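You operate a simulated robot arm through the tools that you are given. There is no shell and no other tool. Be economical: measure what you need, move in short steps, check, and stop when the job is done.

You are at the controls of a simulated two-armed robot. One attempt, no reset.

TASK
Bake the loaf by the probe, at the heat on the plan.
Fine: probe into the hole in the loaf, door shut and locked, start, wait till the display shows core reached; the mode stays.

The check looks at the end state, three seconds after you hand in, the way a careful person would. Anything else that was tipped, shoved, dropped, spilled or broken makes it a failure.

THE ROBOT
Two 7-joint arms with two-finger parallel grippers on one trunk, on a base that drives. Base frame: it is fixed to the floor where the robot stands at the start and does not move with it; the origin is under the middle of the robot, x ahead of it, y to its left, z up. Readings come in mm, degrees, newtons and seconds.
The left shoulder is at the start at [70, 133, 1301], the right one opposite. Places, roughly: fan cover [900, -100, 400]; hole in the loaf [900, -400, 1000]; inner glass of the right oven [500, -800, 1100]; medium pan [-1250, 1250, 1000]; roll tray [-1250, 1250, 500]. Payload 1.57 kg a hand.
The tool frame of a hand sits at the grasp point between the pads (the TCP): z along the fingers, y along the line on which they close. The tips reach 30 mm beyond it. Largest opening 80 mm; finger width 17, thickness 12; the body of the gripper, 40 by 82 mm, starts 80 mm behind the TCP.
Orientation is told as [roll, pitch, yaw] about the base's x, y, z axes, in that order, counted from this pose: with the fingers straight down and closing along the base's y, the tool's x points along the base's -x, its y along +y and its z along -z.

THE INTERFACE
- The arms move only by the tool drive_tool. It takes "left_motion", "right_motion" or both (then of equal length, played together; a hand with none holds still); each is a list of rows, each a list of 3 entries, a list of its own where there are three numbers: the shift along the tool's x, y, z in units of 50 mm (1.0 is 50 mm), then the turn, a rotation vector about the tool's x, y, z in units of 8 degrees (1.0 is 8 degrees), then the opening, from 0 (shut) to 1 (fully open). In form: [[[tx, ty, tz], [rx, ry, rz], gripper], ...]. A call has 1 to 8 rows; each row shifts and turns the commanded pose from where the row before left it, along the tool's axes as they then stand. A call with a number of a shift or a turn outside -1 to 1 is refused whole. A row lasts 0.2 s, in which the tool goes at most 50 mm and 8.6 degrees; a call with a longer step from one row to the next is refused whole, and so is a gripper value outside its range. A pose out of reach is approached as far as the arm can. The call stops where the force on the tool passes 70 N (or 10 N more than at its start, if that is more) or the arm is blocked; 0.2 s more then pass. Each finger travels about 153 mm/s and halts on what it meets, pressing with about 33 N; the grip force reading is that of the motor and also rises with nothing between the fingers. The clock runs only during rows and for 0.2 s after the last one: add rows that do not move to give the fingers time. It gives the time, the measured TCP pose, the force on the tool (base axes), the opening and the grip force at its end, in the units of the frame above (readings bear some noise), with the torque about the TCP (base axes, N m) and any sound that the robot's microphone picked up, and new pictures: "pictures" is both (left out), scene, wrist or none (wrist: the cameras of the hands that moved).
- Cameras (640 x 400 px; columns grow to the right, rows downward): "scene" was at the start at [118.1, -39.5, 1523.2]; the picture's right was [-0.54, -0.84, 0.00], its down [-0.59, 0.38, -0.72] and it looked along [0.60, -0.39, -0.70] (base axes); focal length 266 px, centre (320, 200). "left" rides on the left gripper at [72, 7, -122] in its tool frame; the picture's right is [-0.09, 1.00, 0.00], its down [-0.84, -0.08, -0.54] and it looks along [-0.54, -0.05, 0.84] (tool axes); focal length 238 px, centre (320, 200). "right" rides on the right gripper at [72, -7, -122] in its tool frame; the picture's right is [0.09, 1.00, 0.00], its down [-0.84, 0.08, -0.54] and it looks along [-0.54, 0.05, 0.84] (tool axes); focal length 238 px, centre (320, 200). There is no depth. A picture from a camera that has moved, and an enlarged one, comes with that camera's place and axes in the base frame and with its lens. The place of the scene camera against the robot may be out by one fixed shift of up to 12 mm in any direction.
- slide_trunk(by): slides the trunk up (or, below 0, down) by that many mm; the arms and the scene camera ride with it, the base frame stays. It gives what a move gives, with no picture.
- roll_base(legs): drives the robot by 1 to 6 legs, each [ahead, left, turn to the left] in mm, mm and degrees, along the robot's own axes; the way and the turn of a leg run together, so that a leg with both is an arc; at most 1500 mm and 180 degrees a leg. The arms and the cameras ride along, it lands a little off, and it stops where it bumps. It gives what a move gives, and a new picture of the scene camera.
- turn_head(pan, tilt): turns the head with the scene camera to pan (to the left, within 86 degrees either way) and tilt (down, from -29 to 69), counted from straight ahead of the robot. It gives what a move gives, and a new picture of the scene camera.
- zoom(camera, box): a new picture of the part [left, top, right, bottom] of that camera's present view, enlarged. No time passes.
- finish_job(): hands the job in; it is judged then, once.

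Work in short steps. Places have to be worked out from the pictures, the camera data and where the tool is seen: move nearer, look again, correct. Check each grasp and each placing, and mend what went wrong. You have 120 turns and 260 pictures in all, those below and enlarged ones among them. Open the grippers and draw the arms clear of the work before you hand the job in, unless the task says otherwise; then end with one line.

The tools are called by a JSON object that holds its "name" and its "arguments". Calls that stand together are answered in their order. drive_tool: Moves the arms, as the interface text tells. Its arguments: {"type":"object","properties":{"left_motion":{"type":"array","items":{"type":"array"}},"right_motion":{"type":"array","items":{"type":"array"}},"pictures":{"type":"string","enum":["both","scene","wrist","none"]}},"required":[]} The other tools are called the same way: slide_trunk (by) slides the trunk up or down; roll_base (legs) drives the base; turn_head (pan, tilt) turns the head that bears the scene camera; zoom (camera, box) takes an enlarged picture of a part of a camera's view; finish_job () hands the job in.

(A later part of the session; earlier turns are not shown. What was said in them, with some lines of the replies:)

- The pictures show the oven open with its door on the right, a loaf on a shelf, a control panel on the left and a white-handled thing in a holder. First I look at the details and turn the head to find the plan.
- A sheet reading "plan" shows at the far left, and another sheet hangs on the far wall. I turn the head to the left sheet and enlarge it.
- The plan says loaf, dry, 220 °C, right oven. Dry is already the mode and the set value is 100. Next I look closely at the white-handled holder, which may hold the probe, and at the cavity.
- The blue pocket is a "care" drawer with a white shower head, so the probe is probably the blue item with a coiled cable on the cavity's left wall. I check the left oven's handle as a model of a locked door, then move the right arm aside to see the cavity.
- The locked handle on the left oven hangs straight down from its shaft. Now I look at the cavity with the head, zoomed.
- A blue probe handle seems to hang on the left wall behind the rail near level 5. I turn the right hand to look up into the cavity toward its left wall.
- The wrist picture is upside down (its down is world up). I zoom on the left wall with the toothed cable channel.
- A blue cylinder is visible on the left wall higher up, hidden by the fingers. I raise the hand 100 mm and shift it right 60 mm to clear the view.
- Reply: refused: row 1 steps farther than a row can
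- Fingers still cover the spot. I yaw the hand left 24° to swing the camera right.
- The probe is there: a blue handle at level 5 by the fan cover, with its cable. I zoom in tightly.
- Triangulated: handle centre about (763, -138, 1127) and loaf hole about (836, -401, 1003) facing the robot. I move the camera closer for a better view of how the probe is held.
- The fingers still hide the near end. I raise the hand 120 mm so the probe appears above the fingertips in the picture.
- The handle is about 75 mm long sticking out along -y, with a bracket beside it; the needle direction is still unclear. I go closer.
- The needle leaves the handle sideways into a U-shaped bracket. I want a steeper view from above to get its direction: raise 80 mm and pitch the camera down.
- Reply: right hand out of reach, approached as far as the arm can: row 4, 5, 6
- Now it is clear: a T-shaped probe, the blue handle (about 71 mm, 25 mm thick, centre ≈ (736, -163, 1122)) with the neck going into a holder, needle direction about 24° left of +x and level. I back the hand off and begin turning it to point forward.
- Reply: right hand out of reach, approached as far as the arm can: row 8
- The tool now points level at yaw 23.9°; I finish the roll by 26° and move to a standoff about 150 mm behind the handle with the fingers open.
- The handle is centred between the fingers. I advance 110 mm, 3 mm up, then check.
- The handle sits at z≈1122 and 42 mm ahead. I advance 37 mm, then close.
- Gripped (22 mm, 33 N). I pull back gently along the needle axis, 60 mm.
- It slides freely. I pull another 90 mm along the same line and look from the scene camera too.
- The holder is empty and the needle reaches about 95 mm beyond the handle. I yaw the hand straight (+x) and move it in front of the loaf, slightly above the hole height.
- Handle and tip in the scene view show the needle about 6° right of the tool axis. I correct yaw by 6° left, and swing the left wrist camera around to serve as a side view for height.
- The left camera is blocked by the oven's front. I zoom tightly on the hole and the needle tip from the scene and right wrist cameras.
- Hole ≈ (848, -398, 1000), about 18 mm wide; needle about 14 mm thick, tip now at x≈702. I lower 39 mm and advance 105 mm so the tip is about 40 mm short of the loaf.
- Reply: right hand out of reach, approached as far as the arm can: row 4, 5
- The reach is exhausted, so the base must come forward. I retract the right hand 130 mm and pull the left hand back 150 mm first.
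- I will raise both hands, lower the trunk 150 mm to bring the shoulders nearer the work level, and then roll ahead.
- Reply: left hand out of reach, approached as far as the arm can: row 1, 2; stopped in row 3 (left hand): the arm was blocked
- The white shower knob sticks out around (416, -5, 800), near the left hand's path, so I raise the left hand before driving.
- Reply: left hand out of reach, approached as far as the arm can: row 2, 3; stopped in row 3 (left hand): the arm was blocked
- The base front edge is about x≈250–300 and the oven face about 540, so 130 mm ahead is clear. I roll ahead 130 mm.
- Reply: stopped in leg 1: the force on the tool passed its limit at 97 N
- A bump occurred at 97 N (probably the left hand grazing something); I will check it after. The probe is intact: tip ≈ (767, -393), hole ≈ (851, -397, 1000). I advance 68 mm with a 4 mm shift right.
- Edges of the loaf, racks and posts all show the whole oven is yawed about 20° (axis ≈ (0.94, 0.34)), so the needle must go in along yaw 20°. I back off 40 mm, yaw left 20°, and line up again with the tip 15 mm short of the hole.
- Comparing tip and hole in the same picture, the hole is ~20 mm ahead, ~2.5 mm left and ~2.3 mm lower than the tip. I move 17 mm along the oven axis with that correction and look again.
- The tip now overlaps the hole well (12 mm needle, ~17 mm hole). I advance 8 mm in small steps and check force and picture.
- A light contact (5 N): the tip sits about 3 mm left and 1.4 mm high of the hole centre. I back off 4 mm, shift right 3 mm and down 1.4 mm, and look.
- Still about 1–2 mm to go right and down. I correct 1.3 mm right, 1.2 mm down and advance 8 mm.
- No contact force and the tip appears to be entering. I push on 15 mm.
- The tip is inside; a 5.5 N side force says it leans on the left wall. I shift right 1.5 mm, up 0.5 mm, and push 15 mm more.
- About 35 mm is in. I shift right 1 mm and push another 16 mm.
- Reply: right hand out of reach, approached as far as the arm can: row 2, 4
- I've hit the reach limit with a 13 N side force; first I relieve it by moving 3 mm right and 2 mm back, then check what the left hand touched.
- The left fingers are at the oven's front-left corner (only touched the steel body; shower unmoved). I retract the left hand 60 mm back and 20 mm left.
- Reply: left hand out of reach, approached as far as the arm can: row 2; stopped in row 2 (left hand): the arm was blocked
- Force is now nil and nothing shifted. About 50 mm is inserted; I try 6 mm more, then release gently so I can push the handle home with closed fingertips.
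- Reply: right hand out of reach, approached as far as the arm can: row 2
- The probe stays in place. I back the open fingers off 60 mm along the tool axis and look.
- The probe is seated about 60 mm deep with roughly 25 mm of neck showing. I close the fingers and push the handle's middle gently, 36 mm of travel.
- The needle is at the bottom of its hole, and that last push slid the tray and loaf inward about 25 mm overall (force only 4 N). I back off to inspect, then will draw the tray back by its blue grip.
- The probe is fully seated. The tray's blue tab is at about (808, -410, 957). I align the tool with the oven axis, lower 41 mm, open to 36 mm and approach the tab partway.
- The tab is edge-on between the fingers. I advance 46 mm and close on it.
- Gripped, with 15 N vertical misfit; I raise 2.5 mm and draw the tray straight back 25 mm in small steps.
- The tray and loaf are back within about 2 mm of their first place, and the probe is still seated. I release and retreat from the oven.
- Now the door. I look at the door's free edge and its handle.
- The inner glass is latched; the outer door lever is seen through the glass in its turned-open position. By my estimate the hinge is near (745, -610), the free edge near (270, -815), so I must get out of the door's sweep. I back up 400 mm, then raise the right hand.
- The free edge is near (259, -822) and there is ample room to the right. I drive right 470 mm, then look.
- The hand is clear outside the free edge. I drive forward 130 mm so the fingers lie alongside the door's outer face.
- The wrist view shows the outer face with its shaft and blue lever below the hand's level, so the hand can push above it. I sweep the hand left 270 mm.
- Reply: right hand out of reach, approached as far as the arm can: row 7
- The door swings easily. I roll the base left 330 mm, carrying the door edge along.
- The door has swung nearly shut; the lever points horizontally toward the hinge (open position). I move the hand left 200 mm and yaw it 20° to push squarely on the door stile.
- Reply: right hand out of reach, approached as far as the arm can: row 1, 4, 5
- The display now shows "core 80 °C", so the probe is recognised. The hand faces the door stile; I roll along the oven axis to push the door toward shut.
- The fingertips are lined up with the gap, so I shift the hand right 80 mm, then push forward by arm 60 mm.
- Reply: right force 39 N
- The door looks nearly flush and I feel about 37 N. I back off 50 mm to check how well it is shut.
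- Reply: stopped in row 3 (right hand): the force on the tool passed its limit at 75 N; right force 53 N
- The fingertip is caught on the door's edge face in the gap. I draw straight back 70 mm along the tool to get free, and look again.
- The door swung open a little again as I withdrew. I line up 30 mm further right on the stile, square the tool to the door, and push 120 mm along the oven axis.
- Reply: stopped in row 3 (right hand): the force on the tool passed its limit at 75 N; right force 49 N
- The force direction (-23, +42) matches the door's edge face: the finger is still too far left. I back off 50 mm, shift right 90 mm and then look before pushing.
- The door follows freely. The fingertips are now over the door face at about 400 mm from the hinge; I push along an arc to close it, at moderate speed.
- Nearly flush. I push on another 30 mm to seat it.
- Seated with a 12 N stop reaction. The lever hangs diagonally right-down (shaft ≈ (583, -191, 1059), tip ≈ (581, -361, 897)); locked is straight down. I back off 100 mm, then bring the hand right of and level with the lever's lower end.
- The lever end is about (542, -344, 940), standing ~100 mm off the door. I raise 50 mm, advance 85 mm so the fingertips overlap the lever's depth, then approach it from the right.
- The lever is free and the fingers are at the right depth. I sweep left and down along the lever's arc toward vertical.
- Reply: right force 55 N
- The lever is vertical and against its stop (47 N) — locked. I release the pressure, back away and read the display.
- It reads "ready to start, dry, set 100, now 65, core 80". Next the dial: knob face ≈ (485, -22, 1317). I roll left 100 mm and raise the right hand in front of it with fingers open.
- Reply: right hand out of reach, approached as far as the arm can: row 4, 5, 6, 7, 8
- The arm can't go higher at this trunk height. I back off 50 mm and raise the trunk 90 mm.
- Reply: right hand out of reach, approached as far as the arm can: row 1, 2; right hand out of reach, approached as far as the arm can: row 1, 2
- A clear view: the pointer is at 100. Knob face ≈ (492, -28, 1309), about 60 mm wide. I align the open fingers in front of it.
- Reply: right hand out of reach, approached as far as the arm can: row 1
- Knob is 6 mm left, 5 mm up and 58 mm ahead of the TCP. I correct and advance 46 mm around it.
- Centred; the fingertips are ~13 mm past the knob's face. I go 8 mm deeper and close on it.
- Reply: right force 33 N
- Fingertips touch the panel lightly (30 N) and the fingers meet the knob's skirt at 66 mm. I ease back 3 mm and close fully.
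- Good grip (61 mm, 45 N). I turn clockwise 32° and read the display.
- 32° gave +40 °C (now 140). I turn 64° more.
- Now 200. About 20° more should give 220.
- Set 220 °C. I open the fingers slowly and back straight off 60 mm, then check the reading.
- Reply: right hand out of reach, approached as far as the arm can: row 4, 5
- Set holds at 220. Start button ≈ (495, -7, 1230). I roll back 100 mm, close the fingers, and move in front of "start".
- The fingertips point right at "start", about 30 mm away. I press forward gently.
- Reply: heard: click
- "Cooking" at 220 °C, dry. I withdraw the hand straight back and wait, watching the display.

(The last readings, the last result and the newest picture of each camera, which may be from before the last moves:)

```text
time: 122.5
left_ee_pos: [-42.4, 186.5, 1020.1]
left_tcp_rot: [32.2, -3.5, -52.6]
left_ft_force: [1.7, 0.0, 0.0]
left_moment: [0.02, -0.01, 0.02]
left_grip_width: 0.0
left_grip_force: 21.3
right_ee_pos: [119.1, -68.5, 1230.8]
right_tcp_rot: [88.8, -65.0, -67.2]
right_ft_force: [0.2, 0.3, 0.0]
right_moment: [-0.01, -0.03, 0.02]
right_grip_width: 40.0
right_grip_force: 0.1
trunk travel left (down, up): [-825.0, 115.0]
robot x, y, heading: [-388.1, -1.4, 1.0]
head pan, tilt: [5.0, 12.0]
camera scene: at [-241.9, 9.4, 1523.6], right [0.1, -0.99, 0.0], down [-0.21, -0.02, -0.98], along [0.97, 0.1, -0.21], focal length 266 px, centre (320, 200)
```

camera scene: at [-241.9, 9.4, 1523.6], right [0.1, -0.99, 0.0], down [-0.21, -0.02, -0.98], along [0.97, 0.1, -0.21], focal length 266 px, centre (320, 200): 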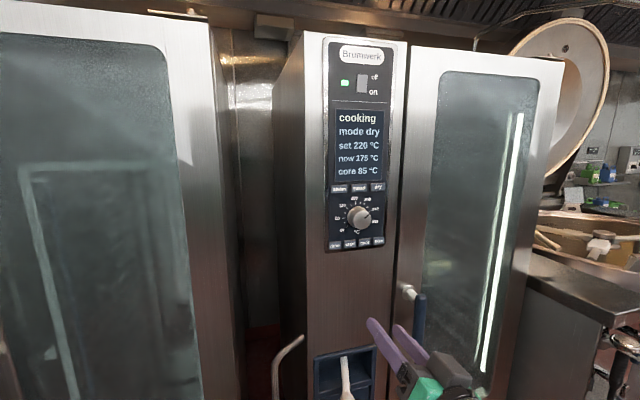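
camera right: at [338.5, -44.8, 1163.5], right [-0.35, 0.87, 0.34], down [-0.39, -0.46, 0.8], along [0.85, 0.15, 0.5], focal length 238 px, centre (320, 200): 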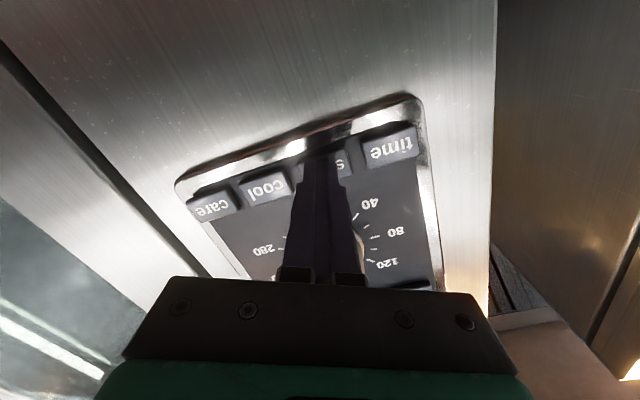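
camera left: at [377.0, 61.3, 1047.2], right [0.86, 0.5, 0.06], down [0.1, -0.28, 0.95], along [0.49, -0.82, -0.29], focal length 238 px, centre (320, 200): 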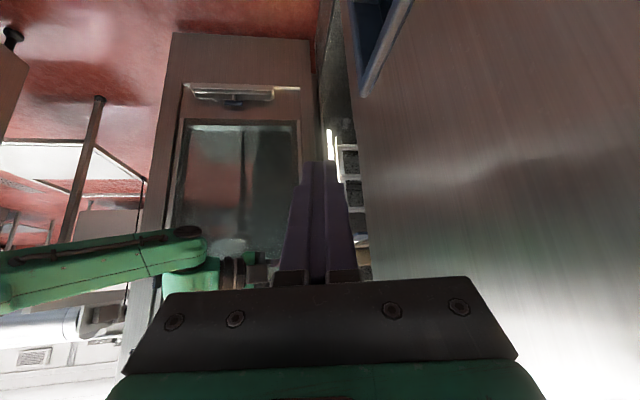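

Core is 85 °C and rising. I open both grippers and wait.

{"name": "drive_tool", "arguments": {"left_motion": [[[0, 0, 0], [0, 0, 0], 0.8], [[0, 0, 0], [0, 0, 0], 0.8], [[0, 0, 0], [0, 0, 0], 0.8], [[0, 0, 0], [0, 0, 0], 0.8], [[0, 0, 0], [0, 0, 0], 0.8], [[0, 0, 0], [0, 0, 0], 0.8], [[0, 0, 0], [0, 0, 0], 0.8], [[0, 0, 0], [0, 0, 0], 0.8]], "right_motion": [[[0, 0, 0], [0, 0, 0], 1], [[0, 0, 0], [0, 0, 0], 1], [[0, 0, 0], [0, 0, 0], 1], [[0, 0, 0], [0, 0, 0], 1], [[0, 0, 0], [0, 0, 0], 1], [[0, 0, 0], [0, 0, 0], 1], [[0, 0, 0], [0, 0, 0], 1], [[0, 0, 0], [0, 0, 0], 1]], "pictures": "none"}}

{"name": "drive_tool", "arguments": {"right_motion": [[[0, 0, 0], [0, 0, 0], 1], [[0, 0, 0], [0, 0, 0], 1], [[0, 0, 0], [0, 0, 0], 1], [[0, 0, 0], [0, 0, 0], 1], [[0, 0, 0], [0, 0, 0], 1], [[0, 0, 0], [0, 0, 0], 1], [[0, 0, 0], [0, 0, 0], 1], [[0, 0, 0], [0, 0, 0], 1]], "pictures": "scene"}}

{"name": "zoom", "arguments": {"camera": "scene", "box": [310, 40, 440, 340]}}

```text
time: 124.2
left_ee_pos: [-43.6, 186.6, 1021.5]
left_tcp_rot: [32.2, -3.5, -52.5]
left_ft_force: [-0.4, -0.8, -0.2]
left_moment: [-0.01, 0.03, -0.02]
left_grip_width: 63.7
left_grip_force: 0.0
right_ee_pos: [116.0, -68.5, 1230.8]
right_tcp_rot: [88.9, -65.1, -67.3]
right_ft_force: [0.7, 0.0, -0.5]
right_moment: [0.0, 0.01, -0.01]
right_grip_width: 80.1
right_grip_force: 0.1
trunk travel left (down, up): [-825.0, 115.0]
robot x, y, heading: [-385.3, -4.5, 0.9]
head pan, tilt: [5.0, 12.0]
```

```text
time: 126.0
left_ee_pos: [-43.6, 186.6, 1020.4]
left_tcp_rot: [32.2, -3.5, -52.5]
left_ft_force: [1.2, 0.7, -0.5]
left_moment: [0.01, 0.02, -0.02]
left_grip_width: 64.0
left_grip_force: 0.0
right_ee_pos: [116.6, -70.0, 1230.0]
right_tcp_rot: [89.0, -65.1, -67.3]
right_ft_force: [0.1, 0.4, -0.3]
right_moment: [-0.01, -0.02, 0.0]
right_grip_width: 80.0
right_grip_force: 0.1
trunk travel left (down, up): [-825.0, 115.0]
robot x, y, heading: [-383.4, -6.5, 0.6]
head pan, tilt: [5.0, 12.0]
camera scene: at [-243.8, 9.4, 1523.9], right [0.1, -0.99, 0.0], down [-0.21, -0.02, -0.98], along [0.97, 0.1, -0.21], focal length 266 px, centre (320, 200)
```

scene: 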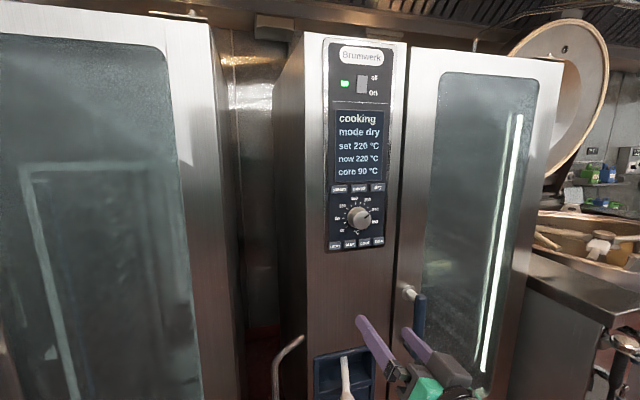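

```text
1.33 times, centred on (375, 190) of scene
camera zoom: at [-243.8, 9.4, 1523.9], right [0.1, -0.99, 0.0], down [-0.21, -0.02, -0.98], along [0.97, 0.1, -0.21], focal length 355 px, centre (247, 213)
```

zoom: 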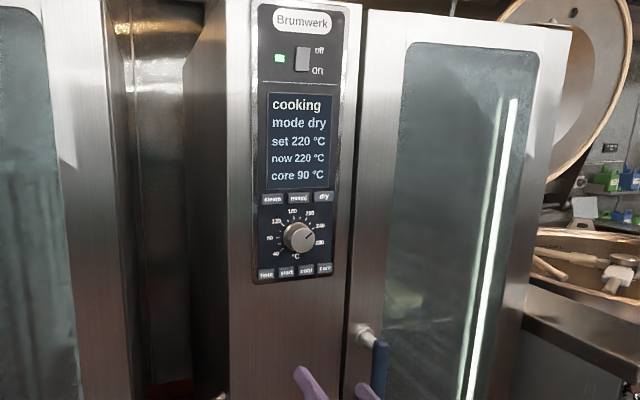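

Now 220 °C with core 90 °C. I keep waiting.

{"name": "drive_tool", "arguments": {"right_motion": [[[0, 0, 0], [0, 0, 0], 1], [[0, 0, 0], [0, 0, 0], 1], [[0, 0, 0], [0, 0, 0], 1], [[0, 0, 0], [0, 0, 0], 1], [[0, 0, 0], [0, 0, 0], 1], [[0, 0, 0], [0, 0, 0], 1], [[0, 0, 0], [0, 0, 0], 1], [[0, 0, 0], [0, 0, 0], 1]], "pictures": "none"}}

{"name": "drive_tool", "arguments": {"right_motion": [[[0, 0, 0], [0, 0, 0], 1], [[0, 0, 0], [0, 0, 0], 1], [[0, 0, 0], [0, 0, 0], 1], [[0, 0, 0], [0, 0, 0], 1], [[0, 0, 0], [0, 0, 0], 1], [[0, 0, 0], [0, 0, 0], 1], [[0, 0, 0], [0, 0, 0], 1], [[0, 0, 0], [0, 0, 0], 1]], "pictures": "none"}}

{"name": "zoom", "arguments": {"camera": "scene", "box": [310, 100, 410, 200]}}

```text
time: 127.8
left_ee_pos: [-43.6, 186.0, 1021.6]
left_tcp_rot: [32.2, -3.5, -52.5]
left_ft_force: [0.6, -0.4, -0.6]
left_moment: [0.03, 0.02, -0.01]
left_grip_width: 64.1
left_grip_force: 0.1
right_ee_pos: [117.7, -68.6, 1231.3]
right_tcp_rot: [89.1, -65.2, -67.2]
right_ft_force: [0.2, -0.5, -0.4]
right_moment: [0.02, 0.02, -0.02]
right_grip_width: 79.9
right_grip_force: 0.0
trunk travel left (down, up): [-825.0, 115.0]
robot x, y, heading: [-383.1, -9.2, 1.0]
head pan, tilt: [5.0, 12.0]
```

```text
time: 129.7
left_ee_pos: [-44.2, 186.0, 1021.2]
left_tcp_rot: [32.2, -3.5, -52.5]
left_ft_force: [-0.1, 0.3, -0.3]
left_moment: [0.0, -0.04, 0.02]
left_grip_width: 64.1
left_grip_force: 0.0
right_ee_pos: [116.1, -68.4, 1230.7]
right_tcp_rot: [89.0, -65.1, -67.3]
right_ft_force: [0.2, -0.5, 0.1]
right_moment: [-0.02, 0.0, 0.03]
right_grip_width: 80.1
right_grip_force: 0.0
trunk travel left (down, up): [-825.0, 115.0]
robot x, y, heading: [-384.3, -6.5, 0.8]
head pan, tilt: [5.0, 12.0]
```

```text
4.00 times, centred on (360, 150) of scene
camera zoom: at [-243.8, 9.4, 1523.9], right [0.1, -0.99, 0.0], down [-0.21, -0.02, -0.98], along [0.97, 0.1, -0.21], focal length 1066 px, centre (160, 400)
```

zoom: 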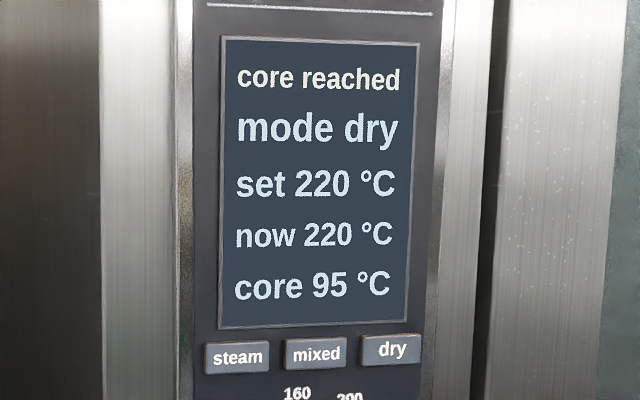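

"Core reached" is on the display. One last look at the door, lever and drawer before handing in.

{"name": "turn_head", "arguments": {"pan": -8, "tilt": 28}}

{"name": "zoom", "arguments": {"camera": "scene", "box": [240, 60, 480, 340]}}

```text
time: 130.4
left_ee_pos: [-44.4, 185.5, 1021.8]
left_tcp_rot: [32.1, -3.5, -52.6]
left_ft_force: [-0.7, 1.1, -0.8]
left_moment: [-0.01, 0.01, -0.02]
left_grip_width: 64.0
left_grip_force: 0.0
right_ee_pos: [115.4, -69.0, 1231.3]
right_tcp_rot: [89.0, -65.1, -67.3]
right_ft_force: [-0.4, -0.5, -0.2]
right_moment: [0.02, -0.04, 0.02]
right_grip_width: 79.8
right_grip_force: 0.0
trunk travel left (down, up): [-825.0, 115.0]
robot x, y, heading: [-385.6, -5.6, 0.8]
head pan, tilt: [-8.0, 28.0]
camera scene: at [-246.1, -11.4, 1498.0], right [-0.12, -0.99, 0.0], down [-0.47, 0.06, -0.88], along [0.88, -0.11, -0.47], focal length 266 px, centre (320, 200)
```

scene: 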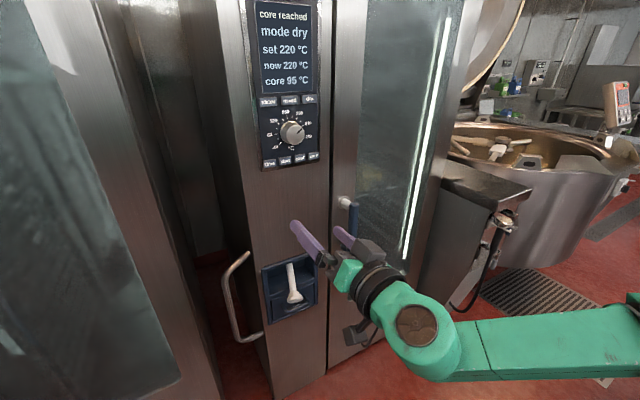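

```text
1.43 times, centred on (360, 200) of scene
camera zoom: at [-246.1, -11.4, 1498.0], right [-0.12, -0.99, 0.0], down [-0.47, 0.06, -0.88], along [0.88, -0.11, -0.47], focal length 381 px, centre (263, 200)
```

zoom: 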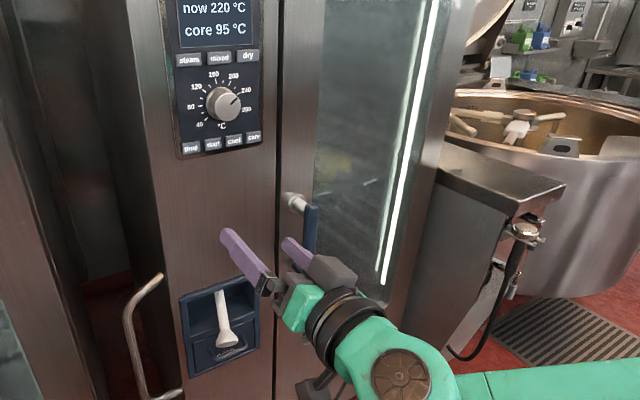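

The door is flush, the lever hangs straight down, the display shows "core reached" in dry mode at 220 °C, and both grippers are open and clear. I hand in.

{"name": "finish_job", "arguments": {}}

```text
The job is handed in.
```

The loaf is baked by the probe: door shut and locked, mode still dry, set to 220 °C as on the plan, and the display read "core reached" at 95 °C when I handed in. On the way I pushed the tray in about 25 mm and drew it back to within about 2 mm. The left hand also bumped something, probably the oven's front-left corner, at 97 N; I saw nothing moved or damaged.
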